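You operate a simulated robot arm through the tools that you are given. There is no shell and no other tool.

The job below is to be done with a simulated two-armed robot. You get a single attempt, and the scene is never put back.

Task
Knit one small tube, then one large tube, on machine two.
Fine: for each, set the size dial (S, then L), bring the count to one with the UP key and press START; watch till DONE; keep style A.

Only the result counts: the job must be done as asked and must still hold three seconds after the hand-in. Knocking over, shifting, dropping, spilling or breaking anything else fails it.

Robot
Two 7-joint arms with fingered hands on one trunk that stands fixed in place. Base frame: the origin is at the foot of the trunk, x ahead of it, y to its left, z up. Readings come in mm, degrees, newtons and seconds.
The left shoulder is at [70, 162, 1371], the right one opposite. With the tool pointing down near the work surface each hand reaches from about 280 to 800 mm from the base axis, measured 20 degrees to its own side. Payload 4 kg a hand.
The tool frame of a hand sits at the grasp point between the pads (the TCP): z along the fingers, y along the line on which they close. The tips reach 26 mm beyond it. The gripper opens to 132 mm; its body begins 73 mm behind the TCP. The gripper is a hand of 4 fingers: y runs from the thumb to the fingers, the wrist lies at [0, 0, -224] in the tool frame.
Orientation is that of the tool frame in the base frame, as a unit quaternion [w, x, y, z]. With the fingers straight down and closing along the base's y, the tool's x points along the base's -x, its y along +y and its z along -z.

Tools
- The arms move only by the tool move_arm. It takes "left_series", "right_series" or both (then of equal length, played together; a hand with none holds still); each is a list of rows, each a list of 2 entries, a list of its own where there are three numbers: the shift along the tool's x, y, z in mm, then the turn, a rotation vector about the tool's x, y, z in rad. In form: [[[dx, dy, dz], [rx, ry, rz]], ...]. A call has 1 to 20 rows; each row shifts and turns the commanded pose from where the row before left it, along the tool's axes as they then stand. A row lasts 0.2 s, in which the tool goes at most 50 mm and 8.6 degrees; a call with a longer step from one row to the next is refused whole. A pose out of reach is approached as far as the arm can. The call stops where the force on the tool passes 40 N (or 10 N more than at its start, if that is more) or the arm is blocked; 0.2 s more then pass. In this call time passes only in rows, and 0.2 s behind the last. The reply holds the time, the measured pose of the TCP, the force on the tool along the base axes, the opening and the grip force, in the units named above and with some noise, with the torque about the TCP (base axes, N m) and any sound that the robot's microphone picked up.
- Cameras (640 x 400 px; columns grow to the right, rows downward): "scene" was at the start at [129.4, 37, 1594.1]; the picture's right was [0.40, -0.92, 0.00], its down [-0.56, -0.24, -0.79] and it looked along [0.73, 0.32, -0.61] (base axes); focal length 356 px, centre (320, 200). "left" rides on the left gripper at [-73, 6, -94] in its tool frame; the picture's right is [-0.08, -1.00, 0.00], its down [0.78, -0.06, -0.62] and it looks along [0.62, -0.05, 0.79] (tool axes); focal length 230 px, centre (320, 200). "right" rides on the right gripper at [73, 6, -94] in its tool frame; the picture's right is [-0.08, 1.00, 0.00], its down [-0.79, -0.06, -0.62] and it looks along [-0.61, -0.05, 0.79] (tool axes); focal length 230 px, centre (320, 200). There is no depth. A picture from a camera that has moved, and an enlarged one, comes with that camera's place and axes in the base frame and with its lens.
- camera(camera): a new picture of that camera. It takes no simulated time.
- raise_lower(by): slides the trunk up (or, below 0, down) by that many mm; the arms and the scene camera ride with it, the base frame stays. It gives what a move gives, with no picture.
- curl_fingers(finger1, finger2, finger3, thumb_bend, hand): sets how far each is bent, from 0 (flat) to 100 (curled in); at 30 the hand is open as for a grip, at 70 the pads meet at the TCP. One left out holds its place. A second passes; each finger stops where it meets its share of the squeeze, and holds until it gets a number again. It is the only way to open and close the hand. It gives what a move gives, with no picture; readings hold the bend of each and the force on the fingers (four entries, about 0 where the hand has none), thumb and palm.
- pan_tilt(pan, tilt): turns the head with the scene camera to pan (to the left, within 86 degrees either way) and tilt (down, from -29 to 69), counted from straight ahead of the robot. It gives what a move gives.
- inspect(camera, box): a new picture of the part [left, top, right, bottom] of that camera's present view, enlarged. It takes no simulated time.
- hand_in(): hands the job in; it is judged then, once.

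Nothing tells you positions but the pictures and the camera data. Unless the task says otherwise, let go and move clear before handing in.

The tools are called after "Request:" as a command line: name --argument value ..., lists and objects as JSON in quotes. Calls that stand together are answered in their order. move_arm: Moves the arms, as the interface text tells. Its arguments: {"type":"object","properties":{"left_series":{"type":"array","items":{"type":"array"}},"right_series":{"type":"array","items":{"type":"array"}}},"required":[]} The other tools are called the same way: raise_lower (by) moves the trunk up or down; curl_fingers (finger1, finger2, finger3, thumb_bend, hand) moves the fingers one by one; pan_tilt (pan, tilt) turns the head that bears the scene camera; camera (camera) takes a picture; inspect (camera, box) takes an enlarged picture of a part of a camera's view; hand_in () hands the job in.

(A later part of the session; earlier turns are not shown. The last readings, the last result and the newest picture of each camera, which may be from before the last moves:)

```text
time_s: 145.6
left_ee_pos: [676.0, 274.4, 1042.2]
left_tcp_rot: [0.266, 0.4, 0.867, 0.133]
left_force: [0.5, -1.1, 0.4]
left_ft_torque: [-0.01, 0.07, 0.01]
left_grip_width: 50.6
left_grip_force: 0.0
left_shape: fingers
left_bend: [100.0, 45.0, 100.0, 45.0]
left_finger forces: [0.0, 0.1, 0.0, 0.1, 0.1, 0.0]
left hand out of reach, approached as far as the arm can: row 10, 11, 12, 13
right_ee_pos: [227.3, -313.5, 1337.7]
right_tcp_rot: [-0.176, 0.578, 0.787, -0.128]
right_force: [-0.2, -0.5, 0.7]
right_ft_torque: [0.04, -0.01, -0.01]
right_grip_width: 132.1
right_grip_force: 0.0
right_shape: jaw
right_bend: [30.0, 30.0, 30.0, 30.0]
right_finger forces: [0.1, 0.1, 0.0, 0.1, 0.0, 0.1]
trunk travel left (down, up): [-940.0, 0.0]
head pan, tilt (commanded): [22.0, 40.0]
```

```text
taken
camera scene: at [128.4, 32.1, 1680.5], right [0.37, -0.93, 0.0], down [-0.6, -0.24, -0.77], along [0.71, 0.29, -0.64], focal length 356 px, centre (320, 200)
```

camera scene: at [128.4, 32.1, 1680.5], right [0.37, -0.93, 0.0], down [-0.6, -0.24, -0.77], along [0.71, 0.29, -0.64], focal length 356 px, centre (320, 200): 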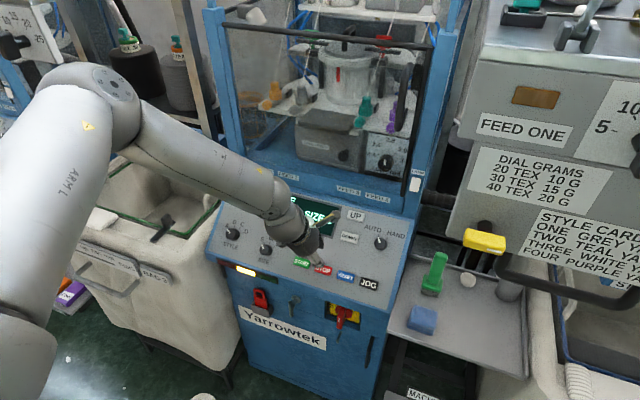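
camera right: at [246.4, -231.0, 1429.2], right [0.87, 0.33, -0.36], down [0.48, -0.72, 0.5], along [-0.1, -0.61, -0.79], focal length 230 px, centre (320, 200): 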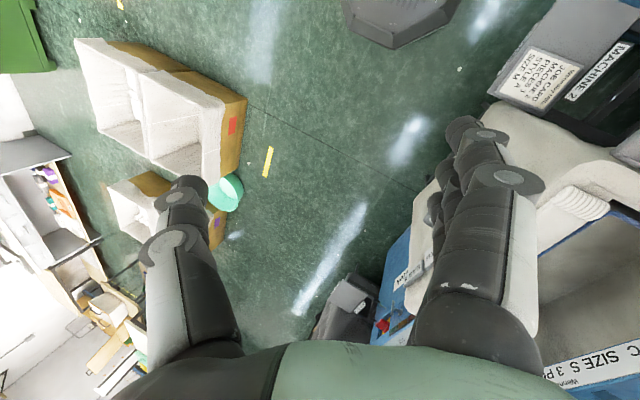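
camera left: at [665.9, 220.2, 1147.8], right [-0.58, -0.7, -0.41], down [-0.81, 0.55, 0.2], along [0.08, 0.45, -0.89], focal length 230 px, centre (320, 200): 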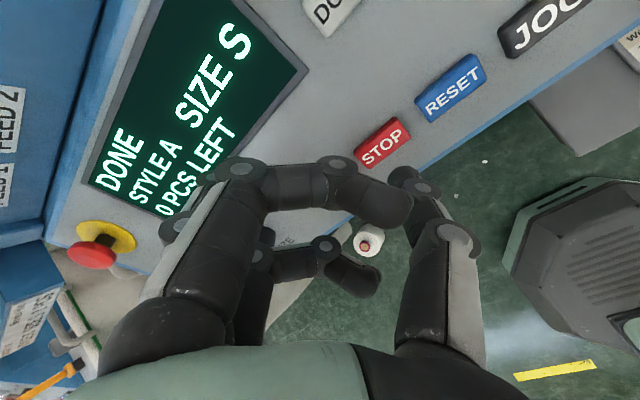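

Good that I tested: beyond about +22° the arm hits a limit and drifts sideways (no contact made). So I will grip at about −75° and turn to +15°. I rotate back first, lifting slightly.

Request:
move_arm --left_series '[[[0, 0, -6], [0, 0, -0.131]], [[0, 0, -6], [0, 0, -0.131]], [[0, 0, -6], [0, 0, -0.131]], [[0, 0, -6], [0, 0, -0.131]], [[0, 0, 0], [0, 0, -0.131]], [[0, 0, 0], [0, 0, -0.131]], [[0, 0, 0], [0, 0, -0.131]], [[0, 0, 0], [0, 0, -0.131]]]'

Request:
camera --camera "scene"

```text
time_s: 147.4
left_ee_pos: [661.9, 276.0, 1061.0]
left_tcp_rot: [0.299, -0.078, 0.951, -0.027]
left_force: [-0.3, 0.2, -0.5]
left_ft_torque: [-0.02, 0.0, 0.02]
left_grip_width: 50.6
left_grip_force: 0.1
left_shape: fingers
left_bend: [100.0, 45.0, 100.0, 45.0]
left_finger forces: [0.0, 0.0, 0.0, 0.0, 0.1, 0.0]
right_ee_pos: [226.2, -309.0, 1339.2]
right_tcp_rot: [-0.175, 0.579, 0.786, -0.128]
right_force: [-0.3, -1.0, -1.0]
right_ft_torque: [0.01, -0.04, 0.02]
right_grip_width: 132.1
right_grip_force: 0.0
right_shape: jaw
right_bend: [30.0, 30.0, 30.0, 30.0]
right_finger forces: [0.0, 0.0, 0.1, 0.1, 0.0, 0.1]
trunk travel left (down, up): [-940.0, 0.0]
head pan, tilt (commanded): [22.0, 40.0]
```

```text
taken
camera scene: at [128.6, 34.6, 1680.5], right [0.37, -0.93, 0.0], down [-0.6, -0.24, -0.77], along [0.71, 0.29, -0.64], focal length 356 px, centre (320, 200)
```

scene: 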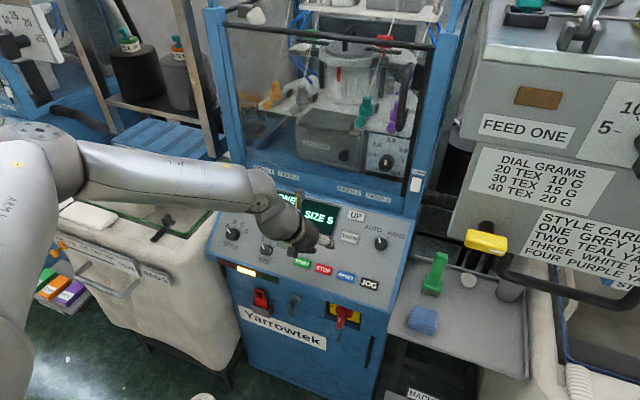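

Fine again. I rotate on to about −75° and then move back over the SIZE knob.

Request:
move_arm --left_series '[[[0, 0, 0], [0, 0, -0.127]], [[0, 0, 0], [0, 0, -0.127]], [[0, 0, 0], [0, 0, -0.127]], [[0, 0, 0], [0, 0, -0.127]], [[0, 0, 0], [0, 0, -0.127]], [[0, 0, 0], [0, 0, -0.127]], [[0, 0, 0], [0, 0, -0.127]], [[0, 0, 0], [0, 0, -0.127]], [[0, 0, 0], [0, 0, -0.127]]]'

```text
time_s: 149.4
left_ee_pos: [660.6, 276.4, 1061.4]
left_tcp_rot: [0.237, -0.58, 0.758, -0.184]
left_force: [0.2, 0.3, 0.0]
left_ft_torque: [0.0, 0.0, 0.01]
left_grip_width: 50.3
left_grip_force: 0.1
left_shape: fingers
left_bend: [100.0, 45.0, 100.0, 45.0]
left_finger forces: [0.0, 0.0, 0.0, 0.0, 0.1, 0.1]
right_ee_pos: [227.5, -310.6, 1338.1]
right_tcp_rot: [-0.175, 0.578, 0.787, -0.128]
right_force: [0.4, 0.7, 0.1]
right_ft_torque: [0.04, -0.01, -0.01]
right_grip_width: 132.0
right_grip_force: 0.1
right_shape: jaw
right_bend: [30.0, 30.0, 30.0, 30.0]
right_finger forces: [0.0, 0.0, 0.1, 0.0, 0.0, 0.0]
trunk travel left (down, up): [-940.0, 0.0]
head pan, tilt (commanded): [22.0, 40.0]
```

Now over to the SIZE knob at this yaw.

Request:
move_arm --left_series '[[[-32, 20.15, 2.7], [0, 0, 0]], [[-32, 20.15, 2.7], [0, 0, 0]], [[-32, 20.15, 2.7], [0, 0, 0]], [[-32, 20.15, 2.7], [0, 0, 0]]]'

Request:
camera --camera "left"

Request:
camera --camera "scene"

```text
time_s: 150.4
left_ee_pos: [627.5, 421.4, 1027.1]
left_tcp_rot: [0.238, -0.578, 0.758, -0.185]
left_force: [0.0, -0.1, 0.0]
left_ft_torque: [0.01, 0.0, 0.0]
left_grip_width: 50.7
left_grip_force: 0.0
left_shape: fingers
left_bend: [100.0, 45.0, 100.0, 45.0]
left_finger forces: [0.0, 0.1, 0.1, 0.0, 0.1, 0.0]
right_ee_pos: [226.5, -310.6, 1338.4]
right_tcp_rot: [-0.174, 0.578, 0.786, -0.128]
right_force: [0.1, -0.3, 0.0]
right_ft_torque: [-0.02, -0.03, 0.02]
right_grip_width: 132.1
right_grip_force: 0.0
right_shape: jaw
right_bend: [30.0, 30.0, 30.0, 30.0]
right_finger forces: [0.0, 0.1, 0.0, 0.1, 0.0, 0.1]
trunk travel left (down, up): [-940.0, 0.0]
head pan, tilt (commanded): [22.0, 40.0]
```

```text
taken
camera left: at [585.7, 493.5, 1112.1], right [0.8, -0.19, 0.56], down [-0.48, -0.77, 0.42], along [0.36, -0.61, -0.71], focal length 230 px, centre (320, 200)
```

left: 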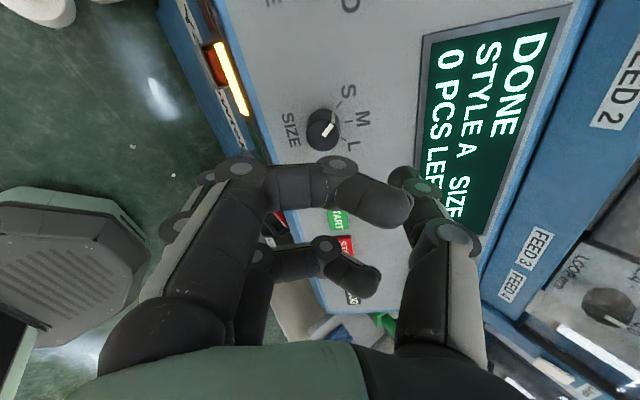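

```text
taken
camera scene: at [127.9, 35.6, 1680.6], right [0.37, -0.93, 0.0], down [-0.6, -0.24, -0.77], along [0.71, 0.29, -0.64], focal length 356 px, centre (320, 200)
```

scene: 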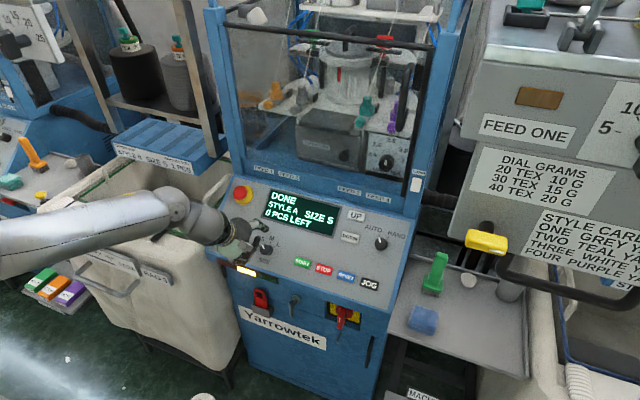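

The knob is centred again. I test the +90° turn once more in the air from this yaw.

Request:
move_arm --left_series '[[[0, 0, 0], [0, 0, 0.131]], [[0, 0, 0], [0, 0, 0.131]], [[0, 0, 0], [0, 0, 0.131]], [[0, 0, 0], [0, 0, 0.131]], [[0, 0, 0], [0, 0, 0.131]], [[0, 0, 0], [0, 0, 0.131]], [[0, 0, 0], [0, 0, 0.131]], [[0, 0, 0], [0, 0, 0.131]], [[0, 0, 0], [0, 0, 0.131]], [[0, 0, 0], [0, 0, 0.131]], [[0, 0, 0], [0, 0, 0.131]], [[0, 0, 0], [0, 0, 0.131]]]'

Request:
camera --camera "left"

```text
time_s: 153.0
left_ee_pos: [633.4, 419.2, 1025.3]
left_tcp_rot: [0.298, 0.129, 0.945, 0.038]
left_force: [-1.1, 0.3, 0.1]
left_ft_torque: [-0.03, -0.03, 0.02]
left_grip_width: 50.7
left_grip_force: 0.1
left_shape: fingers
left_bend: [100.0, 45.0, 100.0, 45.0]
left_finger forces: [0.0, 0.0, 0.1, 0.0, 0.0, 0.0]
right_ee_pos: [227.8, -312.2, 1337.3]
right_tcp_rot: [-0.176, 0.578, 0.787, -0.127]
right_force: [-1.0, -0.6, 0.8]
right_ft_torque: [0.0, -0.01, 0.02]
right_grip_width: 132.1
right_grip_force: 0.1
right_shape: jaw
right_bend: [30.0, 30.0, 30.0, 30.0]
right_finger forces: [0.1, 0.0, 0.1, 0.0, 0.1, 0.0]
trunk travel left (down, up): [-940.0, 0.0]
head pan, tilt (commanded): [22.0, 40.0]
```

```text
taken
camera left: at [638.6, 405.5, 1144.7], right [-0.16, -0.98, -0.11], down [-0.99, 0.15, 0.06], along [-0.05, 0.11, -0.99], focal length 230 px, centre (320, 200)
```

left: 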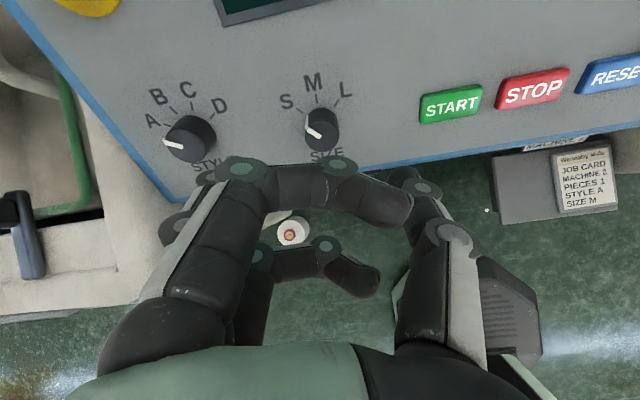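

No limit this time. I rotate back to −75° and then descend along the knob axis.

Request:
move_arm --left_series '[[[0, 0, 0], [0, 0, -0.131]], [[0, 0, 0], [0, 0, -0.131]], [[0, 0, 0], [0, 0, -0.131]], [[0, 0, 0], [0, 0, -0.131]], [[0, 0, 0], [0, 0, -0.131]], [[0, 0, 0], [0, 0, -0.131]], [[0, 0, 0], [0, 0, -0.131]], [[0, 0, 0], [0, 0, -0.131]], [[0, 0, 0], [0, 0, -0.131]], [[0, 0, 0], [0, 0, -0.131]], [[0, 0, 0], [0, 0, -0.131]], [[0, 0, 0], [0, 0, -0.131]]]'

Request:
move_arm --left_series '[[[0, 0, 15], [0, 0, 0]], [[0, 0, 15], [0, 0, 0]], [[0, 0, 10], [0, 0, 0]]]'

Request:
camera --camera "left"

Request:
inspect --camera "left" --box '[220, 60, 460, 210]'

```text
time_s: 155.6
left_ee_pos: [632.5, 421.5, 1025.8]
left_tcp_rot: [0.237, -0.58, 0.758, -0.184]
left_force: [-0.2, 0.0, 0.5]
left_ft_torque: [-0.02, -0.03, 0.0]
left_grip_width: 50.5
left_grip_force: 0.0
left_shape: fingers
left_bend: [100.0, 45.0, 100.0, 45.0]
left_finger forces: [0.1, 0.0, 0.0, 0.0, 0.1, 0.1]
right_ee_pos: [227.0, -310.2, 1339.5]
right_tcp_rot: [-0.174, 0.579, 0.786, -0.128]
right_force: [0.2, -0.2, -0.1]
right_ft_torque: [-0.02, 0.0, 0.0]
right_grip_width: 132.2
right_grip_force: 0.0
right_shape: jaw
right_bend: [30.0, 30.0, 30.0, 30.0]
right_finger forces: [0.0, 0.1, 0.0, 0.0, 0.1, 0.0]
trunk travel left (down, up): [-940.0, 0.0]
head pan, tilt (commanded): [22.0, 40.0]
```

```text
time_s: 156.4
left_ee_pos: [655.5, 421.1, 994.3]
left_tcp_rot: [0.237, -0.579, 0.758, -0.184]
left_force: [-0.4, -0.2, 0.2]
left_ft_torque: [0.01, -0.02, -0.01]
left_grip_width: 50.9
left_grip_force: 0.0
left_shape: fingers
left_bend: [100.0, 45.0, 100.0, 45.0]
left_finger forces: [0.0, 0.0, 0.0, 0.0, 0.0, 0.0]
right_ee_pos: [226.0, -310.8, 1337.7]
right_tcp_rot: [-0.175, 0.578, 0.786, -0.128]
right_force: [0.4, 0.2, -0.6]
right_ft_torque: [0.05, -0.03, -0.02]
right_grip_width: 132.2
right_grip_force: 0.1
right_shape: jaw
right_bend: [30.0, 30.0, 30.0, 30.0]
right_finger forces: [0.0, 0.0, 0.0, 0.1, 0.1, 0.0]
trunk travel left (down, up): [-940.0, 0.0]
head pan, tilt (commanded): [22.0, 40.0]
```

```text
taken
camera left: at [612.5, 493.6, 1078.5], right [0.81, -0.19, 0.56], down [-0.48, -0.77, 0.42], along [0.35, -0.61, -0.71], focal length 230 px, centre (320, 200)
```

left: 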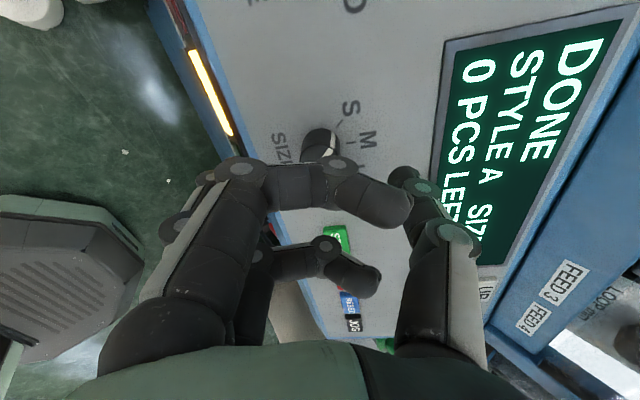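

```text
2.67 times, centred on (340, 135) of left
camera zoom: at [612.5, 493.6, 1078.5], right [0.81, -0.19, 0.56], down [-0.48, -0.77, 0.42], along [0.35, -0.61, -0.71], focal length 614 px, centre (267, 373)
```

zoom: 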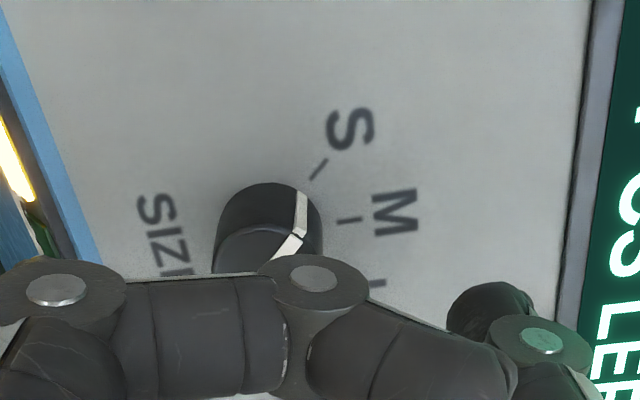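

The knob is centred. The contacts with UP and START show the panel slope is 38.7°, so I trim the hand's pitch by 3.7° (compensating sideways) and descend the rest of the way.

Request:
move_arm --left_series '[[[1.05, 3.9, 0], [0.062, -0.0166, 0]], [[0, 0, 15], [0, 0, 0]], [[0, 0, 14], [0, 0, 0]]]'

Request:
camera --camera "left"

Request:
inspect --camera "scene" --box '[190, 190, 350, 290]'

```text
time_s: 157.2
left_ee_pos: [671.2, 420.5, 968.1]
left_tcp_rot: [0.262, -0.573, 0.75, -0.202]
left_force: [0.9, 0.0, -0.1]
left_ft_torque: [0.0, -0.01, 0.01]
left_grip_width: 50.5
left_grip_force: 0.1
left_shape: fingers
left_bend: [100.0, 45.0, 100.0, 45.0]
left_finger forces: [0.0, 0.0, 0.0, 0.0, 0.0, 0.0]
right_ee_pos: [228.7, -310.6, 1337.3]
right_tcp_rot: [-0.175, 0.579, 0.786, -0.128]
right_force: [0.5, -0.1, 0.0]
right_ft_torque: [0.0, 0.02, 0.02]
right_grip_width: 132.1
right_grip_force: 0.1
right_shape: jaw
right_bend: [30.0, 30.0, 30.0, 30.0]
right_finger forces: [0.0, 0.0, 0.0, 0.1, 0.1, 0.0]
trunk travel left (down, up): [-940.0, 0.0]
head pan, tilt (commanded): [22.0, 40.0]
```

```text
taken
camera left: at [624.5, 492.4, 1049.9], right [0.77, -0.19, 0.61], down [-0.5, -0.77, 0.39], along [0.4, -0.61, -0.69], focal length 230 px, centre (320, 200)
```

left: 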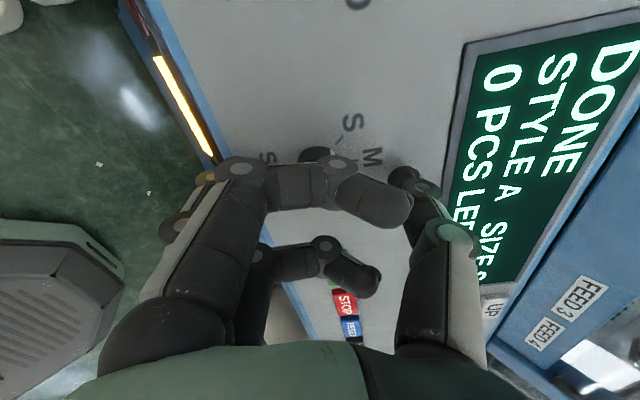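

```text
4.00 times, centred on (270, 240) of scene
camera zoom: at [130.5, 33.7, 1680.4], right [0.37, -0.93, 0.0], down [-0.6, -0.24, -0.77], along [0.71, 0.29, -0.64], focal length 1424 px, centre (520, 40)
```

zoom: 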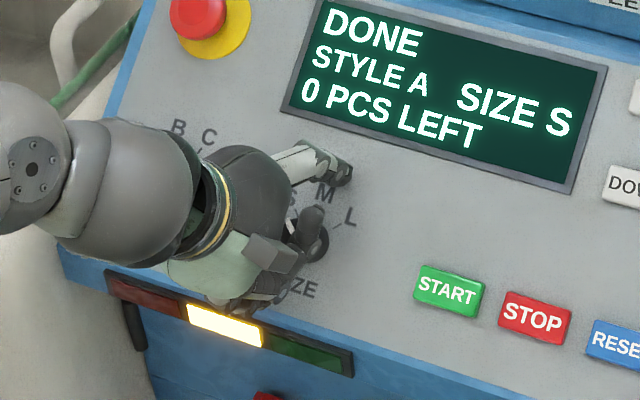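

About 11 mm between tips and panel remain. I descend 6 mm more and close the middle finger and thumb on the knob.

Request:
move_arm --left_series '[[[0, 0, 6], [0, 0, 0]]]'

Request:
curl_fingers --hand "left" --finger2 70 --thumb_bend 70

Request:
inspect --camera "scene" --box '[190, 190, 350, 290]'

```text
time_s: 157.6
left_ee_pos: [675.0, 420.1, 963.5]
left_tcp_rot: [0.261, -0.573, 0.75, -0.201]
left_force: [-0.6, -0.9, -0.9]
left_ft_torque: [0.0, 0.05, 0.03]
left_grip_width: 50.8
left_grip_force: 0.0
left_shape: fingers
left_bend: [100.0, 45.0, 100.0, 45.0]
left_finger forces: [0.0, 0.1, 0.0, 0.0, 0.0, 0.0]
right_ee_pos: [227.1, -312.2, 1337.9]
right_tcp_rot: [-0.174, 0.578, 0.787, -0.128]
right_force: [1.1, -0.9, 0.3]
right_ft_torque: [0.01, 0.02, 0.01]
right_grip_width: 131.9
right_grip_force: 0.2
right_shape: jaw
right_bend: [30.0, 30.0, 30.0, 30.0]
right_finger forces: [0.0, 0.1, 0.1, 0.0, 0.0, 0.0]
trunk travel left (down, up): [-940.0, 0.0]
head pan, tilt (commanded): [22.0, 40.0]
```

```text
time_s: 158.6
left_ee_pos: [676.3, 420.3, 963.2]
left_tcp_rot: [0.261, -0.573, 0.75, -0.202]
left_force: [3.9, -0.3, -1.7]
left_ft_torque: [0.02, 0.01, 0.01]
left_grip_width: 41.1
left_grip_force: 7.2
left_shape: fingers
left_bend: [100.0, 62.0, 100.0, 66.0]
left_finger forces: [0.2, 6.4, 0.0, 0.0, 8.5, 0.0]
right_ee_pos: [227.2, -311.4, 1337.7]
right_tcp_rot: [-0.175, 0.579, 0.786, -0.129]
right_force: [-0.7, -0.2, 0.3]
right_ft_torque: [-0.03, 0.0, 0.0]
right_grip_width: 131.9
right_grip_force: 0.1
right_shape: jaw
right_bend: [30.0, 30.0, 30.0, 30.0]
right_finger forces: [0.0, 0.0, 0.1, 0.0, 0.1, 0.0]
trunk travel left (down, up): [-940.0, 0.0]
head pan, tilt (commanded): [22.0, 40.0]
```

```text
4.00 times, centred on (270, 240) of scene
camera zoom: at [129.9, 34.5, 1680.4], right [0.37, -0.93, 0.0], down [-0.6, -0.24, -0.77], along [0.71, 0.29, -0.64], focal length 1424 px, centre (520, 40)
```

zoom: 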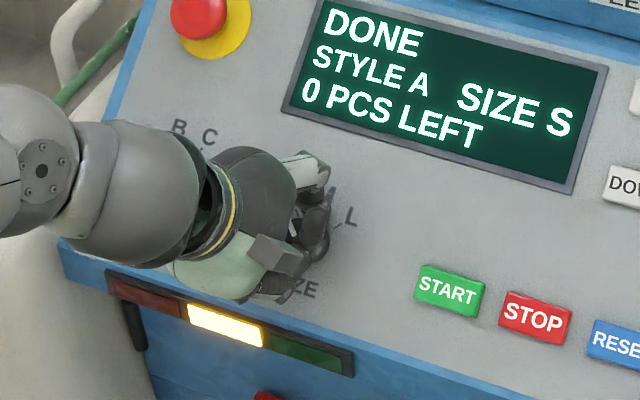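

The grip is the same as the first time, with small forces. I turn the knob clockwise by 90° about its axis.

Request:
move_arm --left_series '[[[0.39, 0.03, 0], [0, 0, 0.131]], [[0.39, 0.03, 0], [0, 0, 0.131]], [[0.39, 0.03, 0], [0, 0, 0.131]], [[0.39, 0.03, 0], [0, 0, 0.131]], [[0.39, 0.03, 0], [0, 0, 0.131]], [[0.39, 0.03, 0], [0, 0, 0.131]], [[0.39, 0.03, 0], [0, 0, 0.131]], [[0.39, 0.03, 0], [0, 0, 0.131]], [[0.39, 0.03, 0], [0, 0, 0.131]], [[0.39, 0.03, 0], [0, 0, 0.131]], [[0.39, 0.03, 0], [0, 0, 0.131]], [[0.39, 0.03, 0], [0, 0, 0.131]]]'

Request:
inspect --camera "scene" --box '[190, 170, 390, 295]'

Request:
camera --camera "left"

```text
time_s: 161.2
left_ee_pos: [671.3, 416.9, 961.7]
left_tcp_rot: [0.327, 0.128, 0.935, 0.042]
left_force: [2.9, -1.9, 2.6]
left_ft_torque: [0.01, -0.1, -0.03]
left_grip_width: 40.5
left_grip_force: 6.1
left_shape: fingers
left_bend: [100.0, 63.0, 100.0, 67.0]
left_finger forces: [0.0, 6.3, 0.1, 0.0, 6.2, 0.0]
right_ee_pos: [227.7, -312.1, 1338.8]
right_tcp_rot: [-0.176, 0.578, 0.786, -0.129]
right_force: [0.2, 0.6, -0.3]
right_ft_torque: [0.0, 0.02, 0.01]
right_grip_width: 131.8
right_grip_force: 0.0
right_shape: jaw
right_bend: [30.0, 30.0, 30.0, 30.0]
right_finger forces: [0.0, 0.0, 0.0, 0.0, 0.0, 0.0]
trunk travel left (down, up): [-940.0, 0.0]
head pan, tilt (commanded): [22.0, 40.0]
```

```text
3.20 times, centred on (290, 232) of scene
camera zoom: at [129.4, 33.2, 1680.4], right [0.37, -0.93, 0.0], down [-0.6, -0.24, -0.77], along [0.71, 0.29, -0.64], focal length 1139 px, centre (416, 96)
```

zoom: 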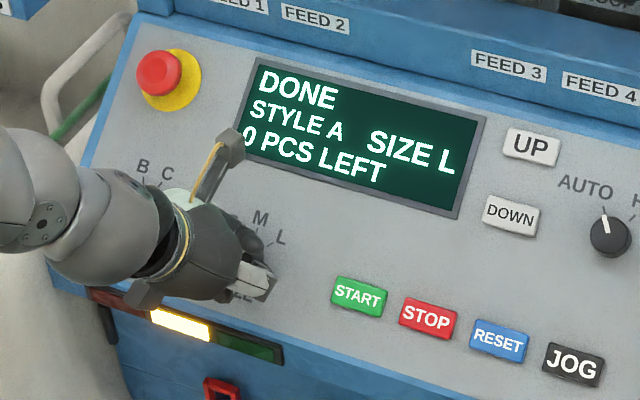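

```text
taken
camera left: at [668.5, 403.1, 1079.0], right [-0.15, -0.98, -0.12], down [-0.99, 0.15, 0.0], along [0.02, 0.12, -0.99], focal length 230 px, centre (320, 200)
```

left: 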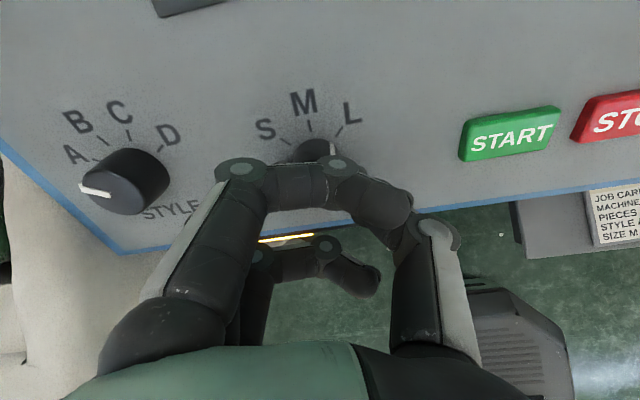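

The display now reads SIZE L, still STYLE A. I release the knob and retreat along the normal.

Request:
curl_fingers --hand "left" --finger2 45 --thumb_bend 45

Request:
move_arm --left_series '[[[0, 0, -15], [0, 0, 0]], [[0, 0, -30], [0, 0, 0]], [[0, 0, -35], [0, 0, 0]], [[0, 0, 0], [0, 0, -0.131]], [[0, 0, 0], [0, 0, -0.131]]]'

Request:
curl_fingers --hand "left" --finger1 100 --finger2 100 --finger3 100 --thumb_bend 45

Request:
camera --camera "scene"

Request:
camera --camera "left"

```text
time_s: 162.2
left_ee_pos: [670.8, 417.6, 960.2]
left_tcp_rot: [0.327, 0.127, 0.935, 0.043]
left_force: [-0.1, 0.5, 0.2]
left_ft_torque: [0.01, 0.02, 0.01]
left_grip_width: 50.7
left_grip_force: 0.0
left_shape: fingers
left_bend: [100.0, 45.0, 100.0, 45.0]
left_finger forces: [0.1, 0.0, 0.0, 0.0, 0.0, 0.1]
right_ee_pos: [225.7, -310.7, 1337.2]
right_tcp_rot: [-0.175, 0.578, 0.786, -0.128]
right_force: [-0.1, 0.0, 0.2]
right_ft_torque: [-0.02, 0.02, 0.01]
right_grip_width: 132.0
right_grip_force: 0.2
right_shape: jaw
right_bend: [30.0, 30.0, 30.0, 30.0]
right_finger forces: [0.0, 0.0, 0.0, 0.0, 0.0, 0.0]
trunk travel left (down, up): [-940.0, 0.0]
head pan, tilt (commanded): [22.0, 40.0]
```

```text
time_s: 163.4
left_ee_pos: [621.3, 418.5, 1022.9]
left_tcp_rot: [0.33, 0.002, 0.944, -0.001]
left_force: [0.3, 0.4, 0.2]
left_ft_torque: [0.0, 0.04, 0.0]
left_grip_width: 50.7
left_grip_force: 0.0
left_shape: fingers
left_bend: [100.0, 45.0, 100.0, 45.0]
left_finger forces: [0.1, 0.0, 0.1, 0.1, 0.1, 0.0]
right_ee_pos: [227.3, -311.3, 1338.0]
right_tcp_rot: [-0.175, 0.578, 0.787, -0.128]
right_force: [-0.1, -0.6, 0.3]
right_ft_torque: [-0.02, 0.02, -0.01]
right_grip_width: 131.9
right_grip_force: 0.2
right_shape: jaw
right_bend: [30.0, 30.0, 30.0, 30.0]
right_finger forces: [0.0, 0.0, 0.0, 0.0, 0.1, 0.0]
trunk travel left (down, up): [-940.0, 0.0]
head pan, tilt (commanded): [22.0, 40.0]
```

```text
time_s: 164.4
left_ee_pos: [619.9, 418.8, 1023.9]
left_tcp_rot: [0.331, 0.003, 0.944, -0.001]
left_force: [0.6, -1.2, -0.9]
left_ft_torque: [0.0, 0.0, -0.01]
left_grip_width: 50.4
left_grip_force: 0.0
left_shape: fingers
left_bend: [100.0, 100.0, 100.0, 45.0]
left_finger forces: [0.0, 0.0, 0.0, 0.1, 0.0, 0.1]
right_ee_pos: [225.8, -310.8, 1338.3]
right_tcp_rot: [-0.175, 0.578, 0.786, -0.128]
right_force: [-1.4, -0.4, 0.3]
right_ft_torque: [0.01, 0.01, -0.01]
right_grip_width: 132.3
right_grip_force: 0.1
right_shape: jaw
right_bend: [30.0, 30.0, 30.0, 30.0]
right_finger forces: [0.0, 0.0, 0.0, 0.0, 0.0, 0.0]
trunk travel left (down, up): [-940.0, 0.0]
head pan, tilt (commanded): [22.0, 40.0]
```

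```text
taken
camera scene: at [128.8, 34.1, 1680.5], right [0.37, -0.93, 0.0], down [-0.6, -0.24, -0.77], along [0.71, 0.29, -0.64], focal length 356 px, centre (320, 200)
```

scene: 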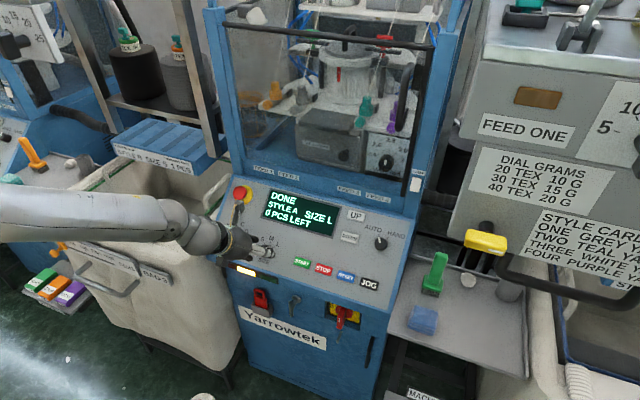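

```text
taken
camera left: at [619.8, 423.6, 1142.4], right [0.05, -1.0, 0.05], down [-1.0, -0.05, -0.01], along [0.01, -0.05, -1.0], focal length 230 px, centre (320, 200)
```

left: 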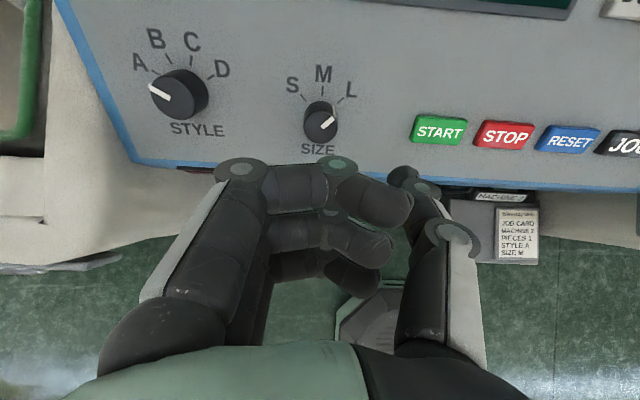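

SIZE L is set and the pointer stands at L. Next I move to the hover in front of UP, as before.

Request:
move_arm --left_series '[[[-27.2, -27.1, 0], [0, 0, 0]], [[-27.2, -27.1, 0], [0, 0, 0]], [[-27.2, -27.1, 0], [0, 0, 0]], [[-27.2, -27.1, 0], [0, 0, 0]], [[-27.2, -27.1, 5], [0, 0, 0]], [[-27.2, -27.1, 5], [0, 0, 0]]]'

Request:
camera --camera "left"

Request:
camera --camera "scene"

```text
time_s: 165.8
left_ee_pos: [757.1, 252.7, 1118.9]
left_tcp_rot: [0.329, 0.002, 0.944, 0.001]
left_force: [-0.2, 0.1, 0.2]
left_ft_torque: [0.01, -0.03, 0.02]
left_grip_width: 50.7
left_grip_force: 0.0
left_shape: fingers
left_bend: [100.0, 100.0, 100.0, 45.0]
left_finger forces: [0.0, 0.0, 0.0, 0.1, 0.0, 0.0]
right_ee_pos: [229.4, -311.9, 1337.4]
right_tcp_rot: [-0.175, 0.578, 0.786, -0.128]
right_force: [-0.5, 0.2, -0.2]
right_ft_torque: [0.0, -0.02, 0.01]
right_grip_width: 131.7
right_grip_force: 0.0
right_shape: jaw
right_bend: [30.0, 30.0, 30.0, 30.0]
right_finger forces: [0.0, 0.1, 0.0, 0.0, 0.0, 0.1]
trunk travel left (down, up): [-940.0, 0.0]
head pan, tilt (commanded): [22.0, 40.0]
```

```text
taken
camera left: at [756.0, 258.2, 1238.7], right [0.06, -1.0, 0.05], down [-1.0, -0.06, -0.01], along [0.01, -0.05, -1.0], focal length 230 px, centre (320, 200)
```

left: 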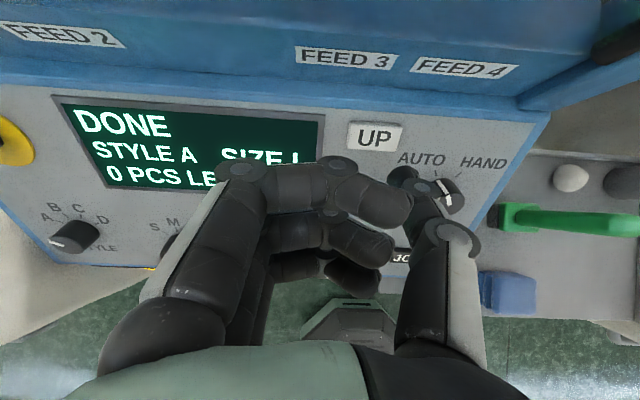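

```text
taken
camera scene: at [130.0, 32.1, 1680.4], right [0.37, -0.93, 0.0], down [-0.6, -0.24, -0.77], along [0.71, 0.29, -0.64], focal length 356 px, centre (320, 200)
```

scene: 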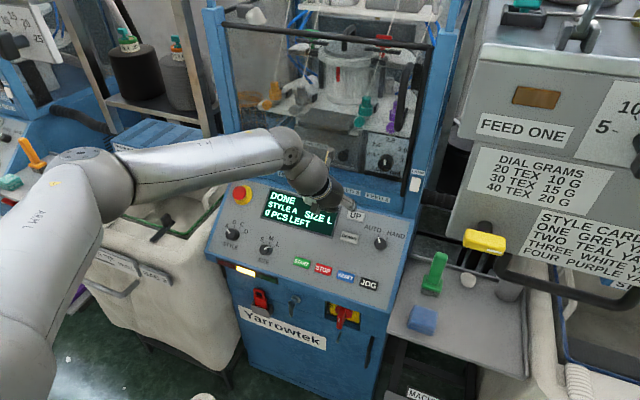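

I correct slightly and approach to about 8 mm in front of UP.

Request:
move_arm --left_series '[[[1, 1.3, 20], [0, 0, 0]], [[1, 1.3, 20], [0, 0, 0]], [[1, 1.2, 18], [0, 0, 0]]]'

Request:
inspect --camera "left" --box '[300, 80, 540, 230]'

Request:
inspect --camera "scene" --box '[250, 150, 420, 260]'

```text
time_s: 166.6
left_ee_pos: [790.8, 257.2, 1070.5]
left_tcp_rot: [0.33, 0.004, 0.944, -0.002]
left_force: [-0.6, -0.6, 0.4]
left_ft_torque: [-0.02, -0.02, -0.01]
left_grip_width: 50.7
left_grip_force: 0.1
left_shape: fingers
left_bend: [100.0, 100.0, 100.0, 45.0]
left_finger forces: [0.0, 0.0, 0.0, 0.0, 0.0, 0.0]
right_ee_pos: [227.1, -312.0, 1338.3]
right_tcp_rot: [-0.176, 0.578, 0.786, -0.128]
right_force: [-0.1, 0.4, -0.2]
right_ft_torque: [0.0, -0.02, 0.01]
right_grip_width: 131.9
right_grip_force: 0.1
right_shape: jaw
right_bend: [30.0, 30.0, 30.0, 30.0]
right_finger forces: [0.0, 0.0, 0.0, 0.1, 0.1, 0.0]
trunk travel left (down, up): [-940.0, 0.0]
head pan, tilt (commanded): [22.0, 40.0]
```

```text
2.67 times, centred on (420, 155) of left
camera zoom: at [789.2, 262.9, 1190.5], right [0.05, -1.0, 0.05], down [-1.0, -0.05, -0.01], along [0.01, -0.05, -1.0], focal length 614 px, centre (53, 320)
```

zoom: 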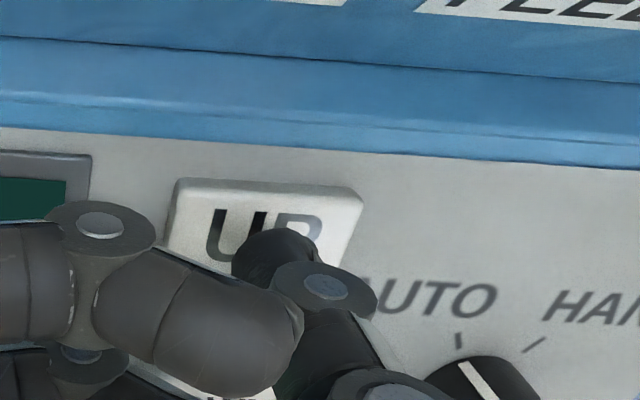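

```text
3.64 times, centred on (335, 205) of scene
camera zoom: at [129.3, 33.9, 1680.5], right [0.37, -0.93, 0.0], down [-0.6, -0.24, -0.77], along [0.71, 0.29, -0.64], focal length 1294 px, centre (266, 182)
```

zoom: 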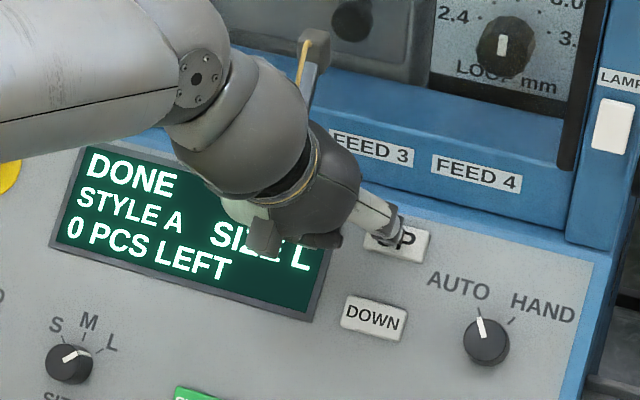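

Same alignment as the first time. I press UP in small steps.

Request:
move_arm --left_series '[[[0, 0, 4], [0, 0, 0]], [[0, 0, 3], [0, 0, 0]], [[0, 0, 2], [0, 0, 0]]]'

Request:
inspect --camera "scene" --box '[250, 150, 420, 260]'

```text
time_s: 167.4
left_ee_pos: [792.0, 256.0, 1064.6]
left_tcp_rot: [0.331, 0.003, 0.944, 0.0]
left_force: [-0.2, 0.9, 0.2]
left_ft_torque: [-0.03, 0.01, -0.04]
left_grip_width: 50.8
left_grip_force: 0.5
left_shape: fingers
left_bend: [100.0, 100.0, 100.0, 45.0]
left_finger forces: [0.0, 0.1, 0.1, 0.0, 0.3, 0.0]
right_ee_pos: [226.3, -310.9, 1338.4]
right_tcp_rot: [-0.175, 0.578, 0.787, -0.128]
right_force: [0.2, 0.8, -0.6]
right_ft_torque: [0.0, -0.03, 0.0]
right_grip_width: 131.9
right_grip_force: 0.1
right_shape: jaw
right_bend: [30.0, 30.0, 30.0, 30.0]
right_finger forces: [0.0, 0.0, 0.0, 0.1, 0.1, 0.0]
trunk travel left (down, up): [-940.0, 0.0]
head pan, tilt (commanded): [22.0, 40.0]
```

```text
3.64 times, centred on (335, 205) of scene
camera zoom: at [128.5, 34.4, 1680.5], right [0.37, -0.93, 0.0], down [-0.6, -0.24, -0.77], along [0.71, 0.29, -0.64], focal length 1294 px, centre (266, 182)
```

zoom: 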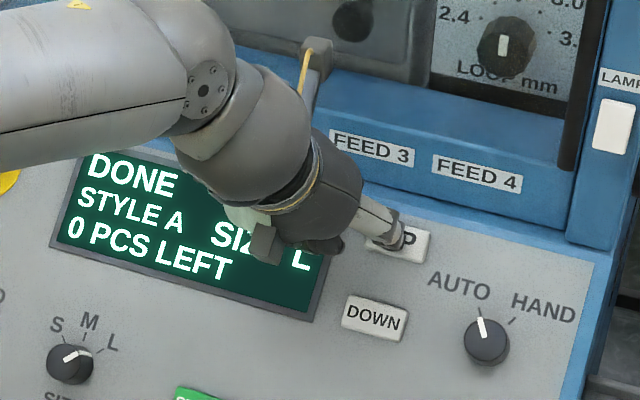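

Just touching; no click yet. Two more small steps.

Request:
move_arm --left_series '[[[0, 0, 2.5], [0, 0, 0]]]'

Request:
inspect --camera "scene" --box '[250, 150, 420, 260]'

```text
time_s: 167.8
left_ee_pos: [794.3, 256.1, 1062.1]
left_tcp_rot: [0.331, 0.004, 0.944, -0.001]
left_force: [-1.4, 0.6, 1.3]
left_ft_torque: [-0.04, 0.0, -0.07]
left_grip_width: 50.5
left_grip_force: 0.8
left_shape: fingers
left_bend: [100.0, 100.0, 100.0, 45.0]
left_finger forces: [0.0, 0.1, 0.0, 0.0, 2.0, 0.1]
right_ee_pos: [226.8, -310.4, 1337.6]
right_tcp_rot: [-0.175, 0.578, 0.787, -0.128]
right_force: [0.2, -0.3, -0.4]
right_ft_torque: [0.0, -0.01, 0.04]
right_grip_width: 132.1
right_grip_force: 0.0
right_shape: jaw
right_bend: [30.0, 30.0, 30.0, 30.0]
right_finger forces: [0.0, 0.0, 0.0, 0.0, 0.0, 0.0]
trunk travel left (down, up): [-940.0, 0.0]
head pan, tilt (commanded): [22.0, 40.0]
heard: click
```

```text
3.64 times, centred on (335, 205) of scene
camera zoom: at [128.2, 34.1, 1680.6], right [0.37, -0.93, 0.0], down [-0.6, -0.24, -0.77], along [0.71, 0.29, -0.64], focal length 1294 px, centre (266, 182)
```

zoom: 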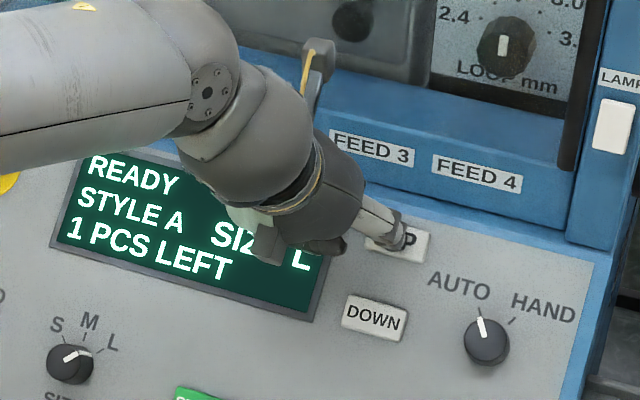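

READY, STYLE A, SIZE L, 1 PCS LEFT. I retreat and slide over to the hover in front of START.

Request:
move_arm --left_series '[[[0, 0, -15], [0, 0, 0]], [[0, 0, -25], [0, 0, 0]], [[0, 0, -30], [0, 0, 0]], [[30.7, 22.2, 0], [0, 0, 0]], [[30.7, 22.2, 0], [0, 0, 0]], [[30.7, 22.2, 0], [0, 0, 0]], [[30.7, 22.2, 0], [0, 0, 0]], [[30.7, 22.2, 0], [0, 0, 0]]]'

Request:
camera --camera "left"

Request:
inspect --camera "scene" --box '[200, 170, 400, 290]'

```text
time_s: 169.6
left_ee_pos: [631.0, 371.5, 1020.4]
left_tcp_rot: [0.331, 0.003, 0.944, -0.001]
left_force: [-0.9, -0.3, -0.2]
left_ft_torque: [-0.01, 0.01, 0.04]
left_grip_width: 50.6
left_grip_force: 0.0
left_shape: fingers
left_bend: [100.0, 100.0, 100.0, 45.0]
left_finger forces: [0.0, 0.0, 0.1, 0.1, 0.0, 0.0]
right_ee_pos: [226.9, -309.5, 1339.4]
right_tcp_rot: [-0.174, 0.579, 0.786, -0.129]
right_force: [-0.3, 0.2, 0.0]
right_ft_torque: [0.01, -0.02, 0.0]
right_grip_width: 132.1
right_grip_force: 0.0
right_shape: jaw
right_bend: [30.0, 30.0, 30.0, 30.0]
right_finger forces: [0.1, 0.0, 0.1, 0.0, 0.0, 0.0]
trunk travel left (down, up): [-940.0, 0.0]
head pan, tilt (commanded): [22.0, 40.0]
```

```text
taken
camera left: at [629.6, 376.8, 1140.8], right [0.05, -1.0, 0.05], down [-1.0, -0.05, -0.01], along [0.01, -0.05, -1.0], focal length 230 px, centre (320, 200)
```

left: 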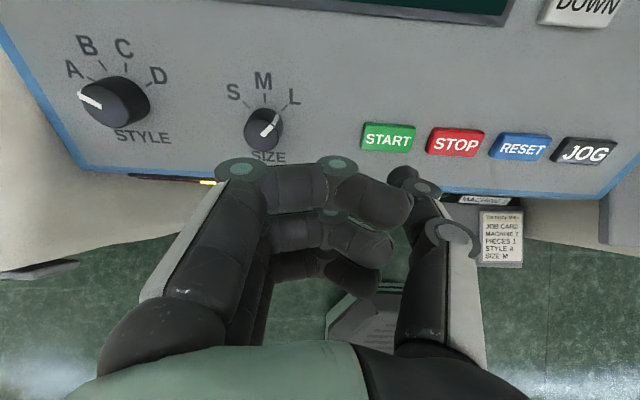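

```text
3.20 times, centred on (300, 230) of scene
camera zoom: at [127.4, 36.2, 1680.6], right [0.37, -0.93, 0.0], down [-0.6, -0.24, -0.77], along [0.71, 0.29, -0.64], focal length 1139 px, centre (384, 104)
```

zoom: 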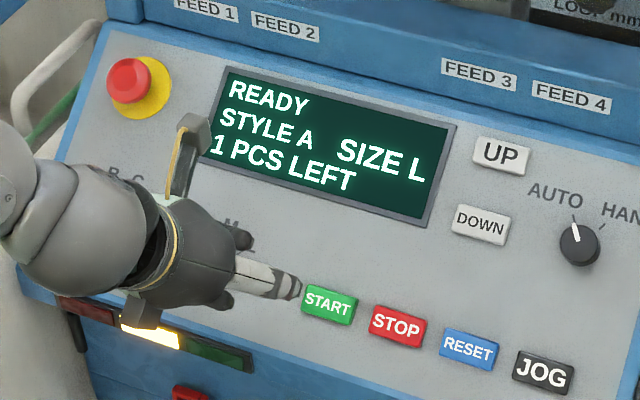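

Lined up; I approach to about 10 mm in front of START with a 4.7 mm shift right.

Request:
move_arm --left_series '[[[0, -2, 20], [0, 0, 0]], [[0, -2, 20], [0, 0, 0]], [[0, -0.7, 18], [0, 0, 0]]]'

Request:
inspect --camera "left" --box '[300, 80, 540, 230]'

```text
time_s: 170.4
left_ee_pos: [666.6, 365.4, 974.5]
left_tcp_rot: [0.33, 0.003, 0.944, 0.0]
left_force: [0.1, -0.8, 0.1]
left_ft_torque: [-0.02, 0.0, 0.03]
left_grip_width: 50.5
left_grip_force: 0.0
left_shape: fingers
left_bend: [100.0, 100.0, 100.0, 45.0]
left_finger forces: [0.0, 0.0, 0.0, 0.0, 0.0, 0.0]
right_ee_pos: [227.8, -309.7, 1336.9]
right_tcp_rot: [-0.174, 0.579, 0.786, -0.128]
right_force: [-0.1, -0.6, -0.5]
right_ft_torque: [0.04, 0.04, 0.01]
right_grip_width: 131.8
right_grip_force: 0.0
right_shape: jaw
right_bend: [30.0, 30.0, 30.0, 30.0]
right_finger forces: [0.1, 0.0, 0.0, 0.0, 0.0, 0.1]
trunk travel left (down, up): [-940.0, 0.0]
head pan, tilt (commanded): [22.0, 40.0]
```

```text
2.67 times, centred on (420, 155) of left
camera zoom: at [665.6, 370.7, 1093.5], right [0.05, -1.0, 0.05], down [-1.0, -0.05, -0.01], along [0.01, -0.05, -1.0], focal length 614 px, centre (53, 320)
```

zoom: 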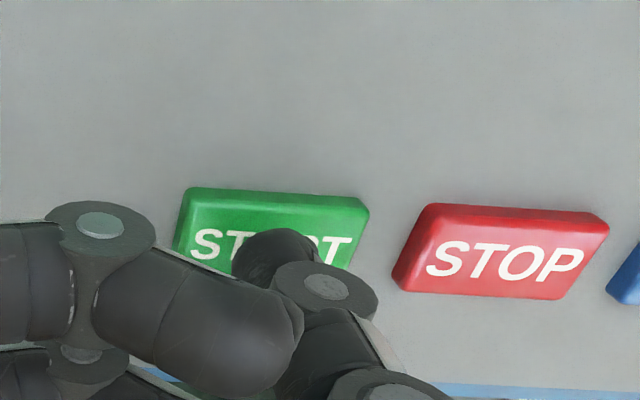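

The thumb tip is over START. I press in small steps.

Request:
move_arm --left_series '[[[0, 0, 4], [0, 0, 0]], [[0, 0, 3], [0, 0, 0]], [[0, 0, 3], [0, 0, 0]]]'

Request:
inspect --camera "scene" --box '[200, 170, 400, 290]'

```text
time_s: 171.2
left_ee_pos: [674.8, 365.2, 967.3]
left_tcp_rot: [0.331, 0.002, 0.944, 0.0]
left_force: [-1.2, 0.4, 0.4]
left_ft_torque: [-0.04, 0.02, -0.08]
left_grip_width: 50.7
left_grip_force: 0.9
left_shape: fingers
left_bend: [100.0, 100.0, 100.0, 45.0]
left_finger forces: [0.1, 0.0, 0.0, 0.0, 1.6, 0.0]
right_ee_pos: [226.8, -312.1, 1337.9]
right_tcp_rot: [-0.175, 0.578, 0.787, -0.128]
right_force: [0.7, -0.8, 0.0]
right_ft_torque: [-0.03, 0.02, -0.02]
right_grip_width: 132.0
right_grip_force: 0.0
right_shape: jaw
right_bend: [30.0, 30.0, 30.0, 30.0]
right_finger forces: [0.0, 0.0, 0.0, 0.0, 0.1, 0.1]
trunk travel left (down, up): [-940.0, 0.0]
head pan, tilt (commanded): [22.0, 40.0]
heard: click
```

```text
3.20 times, centred on (300, 230) of scene
camera zoom: at [128.2, 33.9, 1680.6], right [0.37, -0.93, 0.0], down [-0.6, -0.24, -0.77], along [0.71, 0.29, -0.64], focal length 1139 px, centre (384, 104)
```

zoom: 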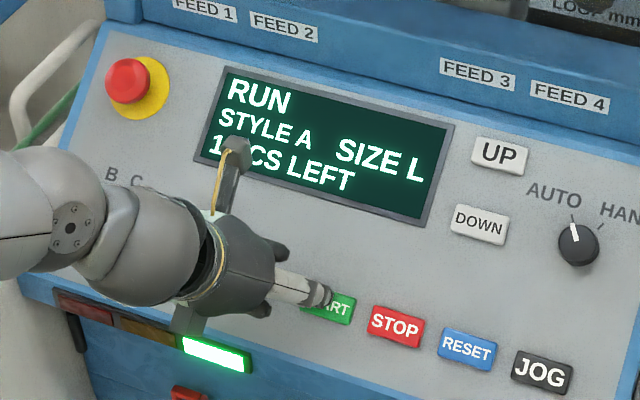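

It runs with SIZE L. I retreat well clear of the panel and wait for DONE.

Request:
move_arm --left_series '[[[0, 0, -12], [0, 0, 0]], [[0, 0, -25], [0, 0, 0]], [[0, 0, -35], [0, 0, 0]], [[0, 0, -40], [0, 0, 0]], [[0, 0, -40], [0, 0, 0]], [[0, 0, 0], [0, 0, 0]], [[0, 0, 0], [0, 0, 0]], [[0, 0, 0], [0, 0, 0]], [[0, 0, 0], [0, 0, 0]], [[0, 0, 0], [0, 0, 0]], [[0, 0, 0], [0, 0, 0]], [[0, 0, 0], [0, 0, 0]], [[0, 0, 0], [0, 0, 0]], [[0, 0, 0], [0, 0, 0]], [[0, 0, 0], [0, 0, 0]], [[0, 0, 0], [0, 0, 0]], [[0, 0, 0], [0, 0, 0]], [[0, 0, 0], [0, 0, 0]], [[0, 0, 0], [0, 0, 0]], [[0, 0, 0], [0, 0, 0]]]'

Request:
move_arm --left_series '[[[0, 0, 0], [0, 0, 0]], [[0, 0, 0], [0, 0, 0]], [[0, 0, 0], [0, 0, 0]], [[0, 0, 0], [0, 0, 0]], [[0, 0, 0], [0, 0, 0]], [[0, 0, 0], [0, 0, 0]], [[0, 0, 0], [0, 0, 0]], [[0, 0, 0], [0, 0, 0]], [[0, 0, 0], [0, 0, 0]], [[0, 0, 0], [0, 0, 0]], [[0, 0, 0], [0, 0, 0]], [[0, 0, 0], [0, 0, 0]], [[0, 0, 0], [0, 0, 0]], [[0, 0, 0], [0, 0, 0]], [[0, 0, 0], [0, 0, 0]], [[0, 0, 0], [0, 0, 0]], [[0, 0, 0], [0, 0, 0]], [[0, 0, 0], [0, 0, 0]], [[0, 0, 0], [0, 0, 0]], [[0, 0, 0], [0, 0, 0]]]'

Request:
camera --camera "scene"

Request:
inspect --camera "scene" --box '[200, 170, 400, 290]'

```text
time_s: 175.4
left_ee_pos: [579.0, 367.0, 1086.0]
left_tcp_rot: [0.33, 0.003, 0.944, 0.0]
left_force: [0.3, -0.1, -0.2]
left_ft_torque: [0.02, 0.02, -0.01]
left_grip_width: 50.5
left_grip_force: 0.0
left_shape: fingers
left_bend: [100.0, 100.0, 100.0, 45.0]
left_finger forces: [0.0, 0.0, 0.0, 0.0, 0.0, 0.1]
right_ee_pos: [227.3, -310.5, 1337.3]
right_tcp_rot: [-0.175, 0.579, 0.786, -0.128]
right_force: [-0.1, 0.9, -0.7]
right_ft_torque: [0.0, 0.04, -0.03]
right_grip_width: 132.0
right_grip_force: 0.0
right_shape: jaw
right_bend: [30.0, 30.0, 30.0, 30.0]
right_finger forces: [0.0, 0.1, 0.0, 0.1, 0.0, 0.0]
trunk travel left (down, up): [-940.0, 0.0]
head pan, tilt (commanded): [22.0, 40.0]
```

```text
time_s: 179.6
left_ee_pos: [578.7, 366.9, 1086.1]
left_tcp_rot: [0.331, 0.003, 0.944, -0.001]
left_force: [-1.0, -0.2, 0.2]
left_ft_torque: [0.04, 0.01, -0.01]
left_grip_width: 50.5
left_grip_force: 0.1
left_shape: fingers
left_bend: [100.0, 100.0, 100.0, 45.0]
left_finger forces: [0.1, 0.0, 0.0, 0.0, 0.0, 0.1]
right_ee_pos: [227.4, -311.1, 1338.9]
right_tcp_rot: [-0.175, 0.578, 0.787, -0.128]
right_force: [-0.5, -0.6, -0.5]
right_ft_torque: [-0.01, -0.02, -0.02]
right_grip_width: 132.1
right_grip_force: 0.0
right_shape: jaw
right_bend: [30.0, 30.0, 30.0, 30.0]
right_finger forces: [0.0, 0.1, 0.0, 0.0, 0.0, 0.1]
trunk travel left (down, up): [-940.0, 0.0]
head pan, tilt (commanded): [22.0, 40.0]
```

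```text
taken
camera scene: at [128.8, 34.3, 1680.5], right [0.37, -0.93, 0.0], down [-0.6, -0.24, -0.77], along [0.71, 0.29, -0.64], focal length 356 px, centre (320, 200)
```

scene: 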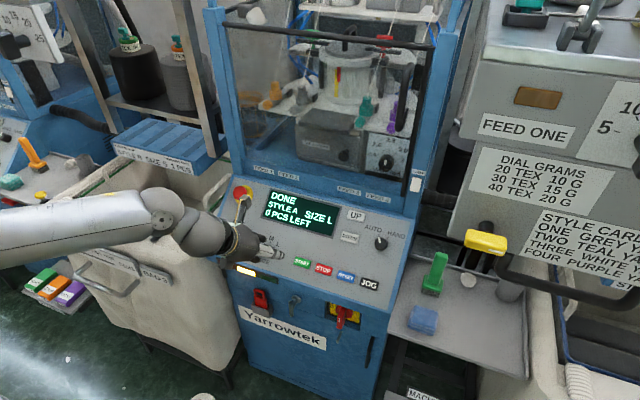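

```text
3.20 times, centred on (300, 230) of scene
camera zoom: at [128.8, 34.3, 1680.5], right [0.37, -0.93, 0.0], down [-0.6, -0.24, -0.77], along [0.71, 0.29, -0.64], focal length 1139 px, centre (384, 104)
```

zoom: 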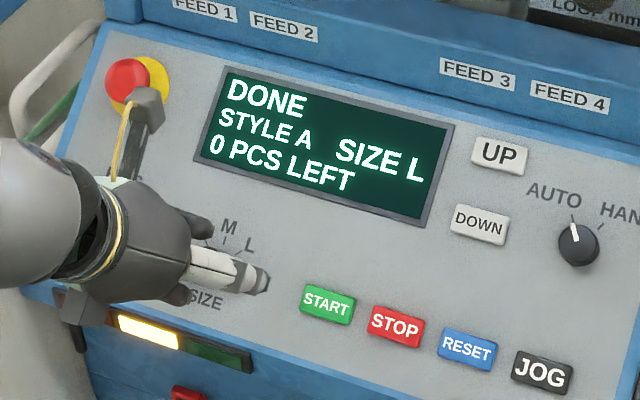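

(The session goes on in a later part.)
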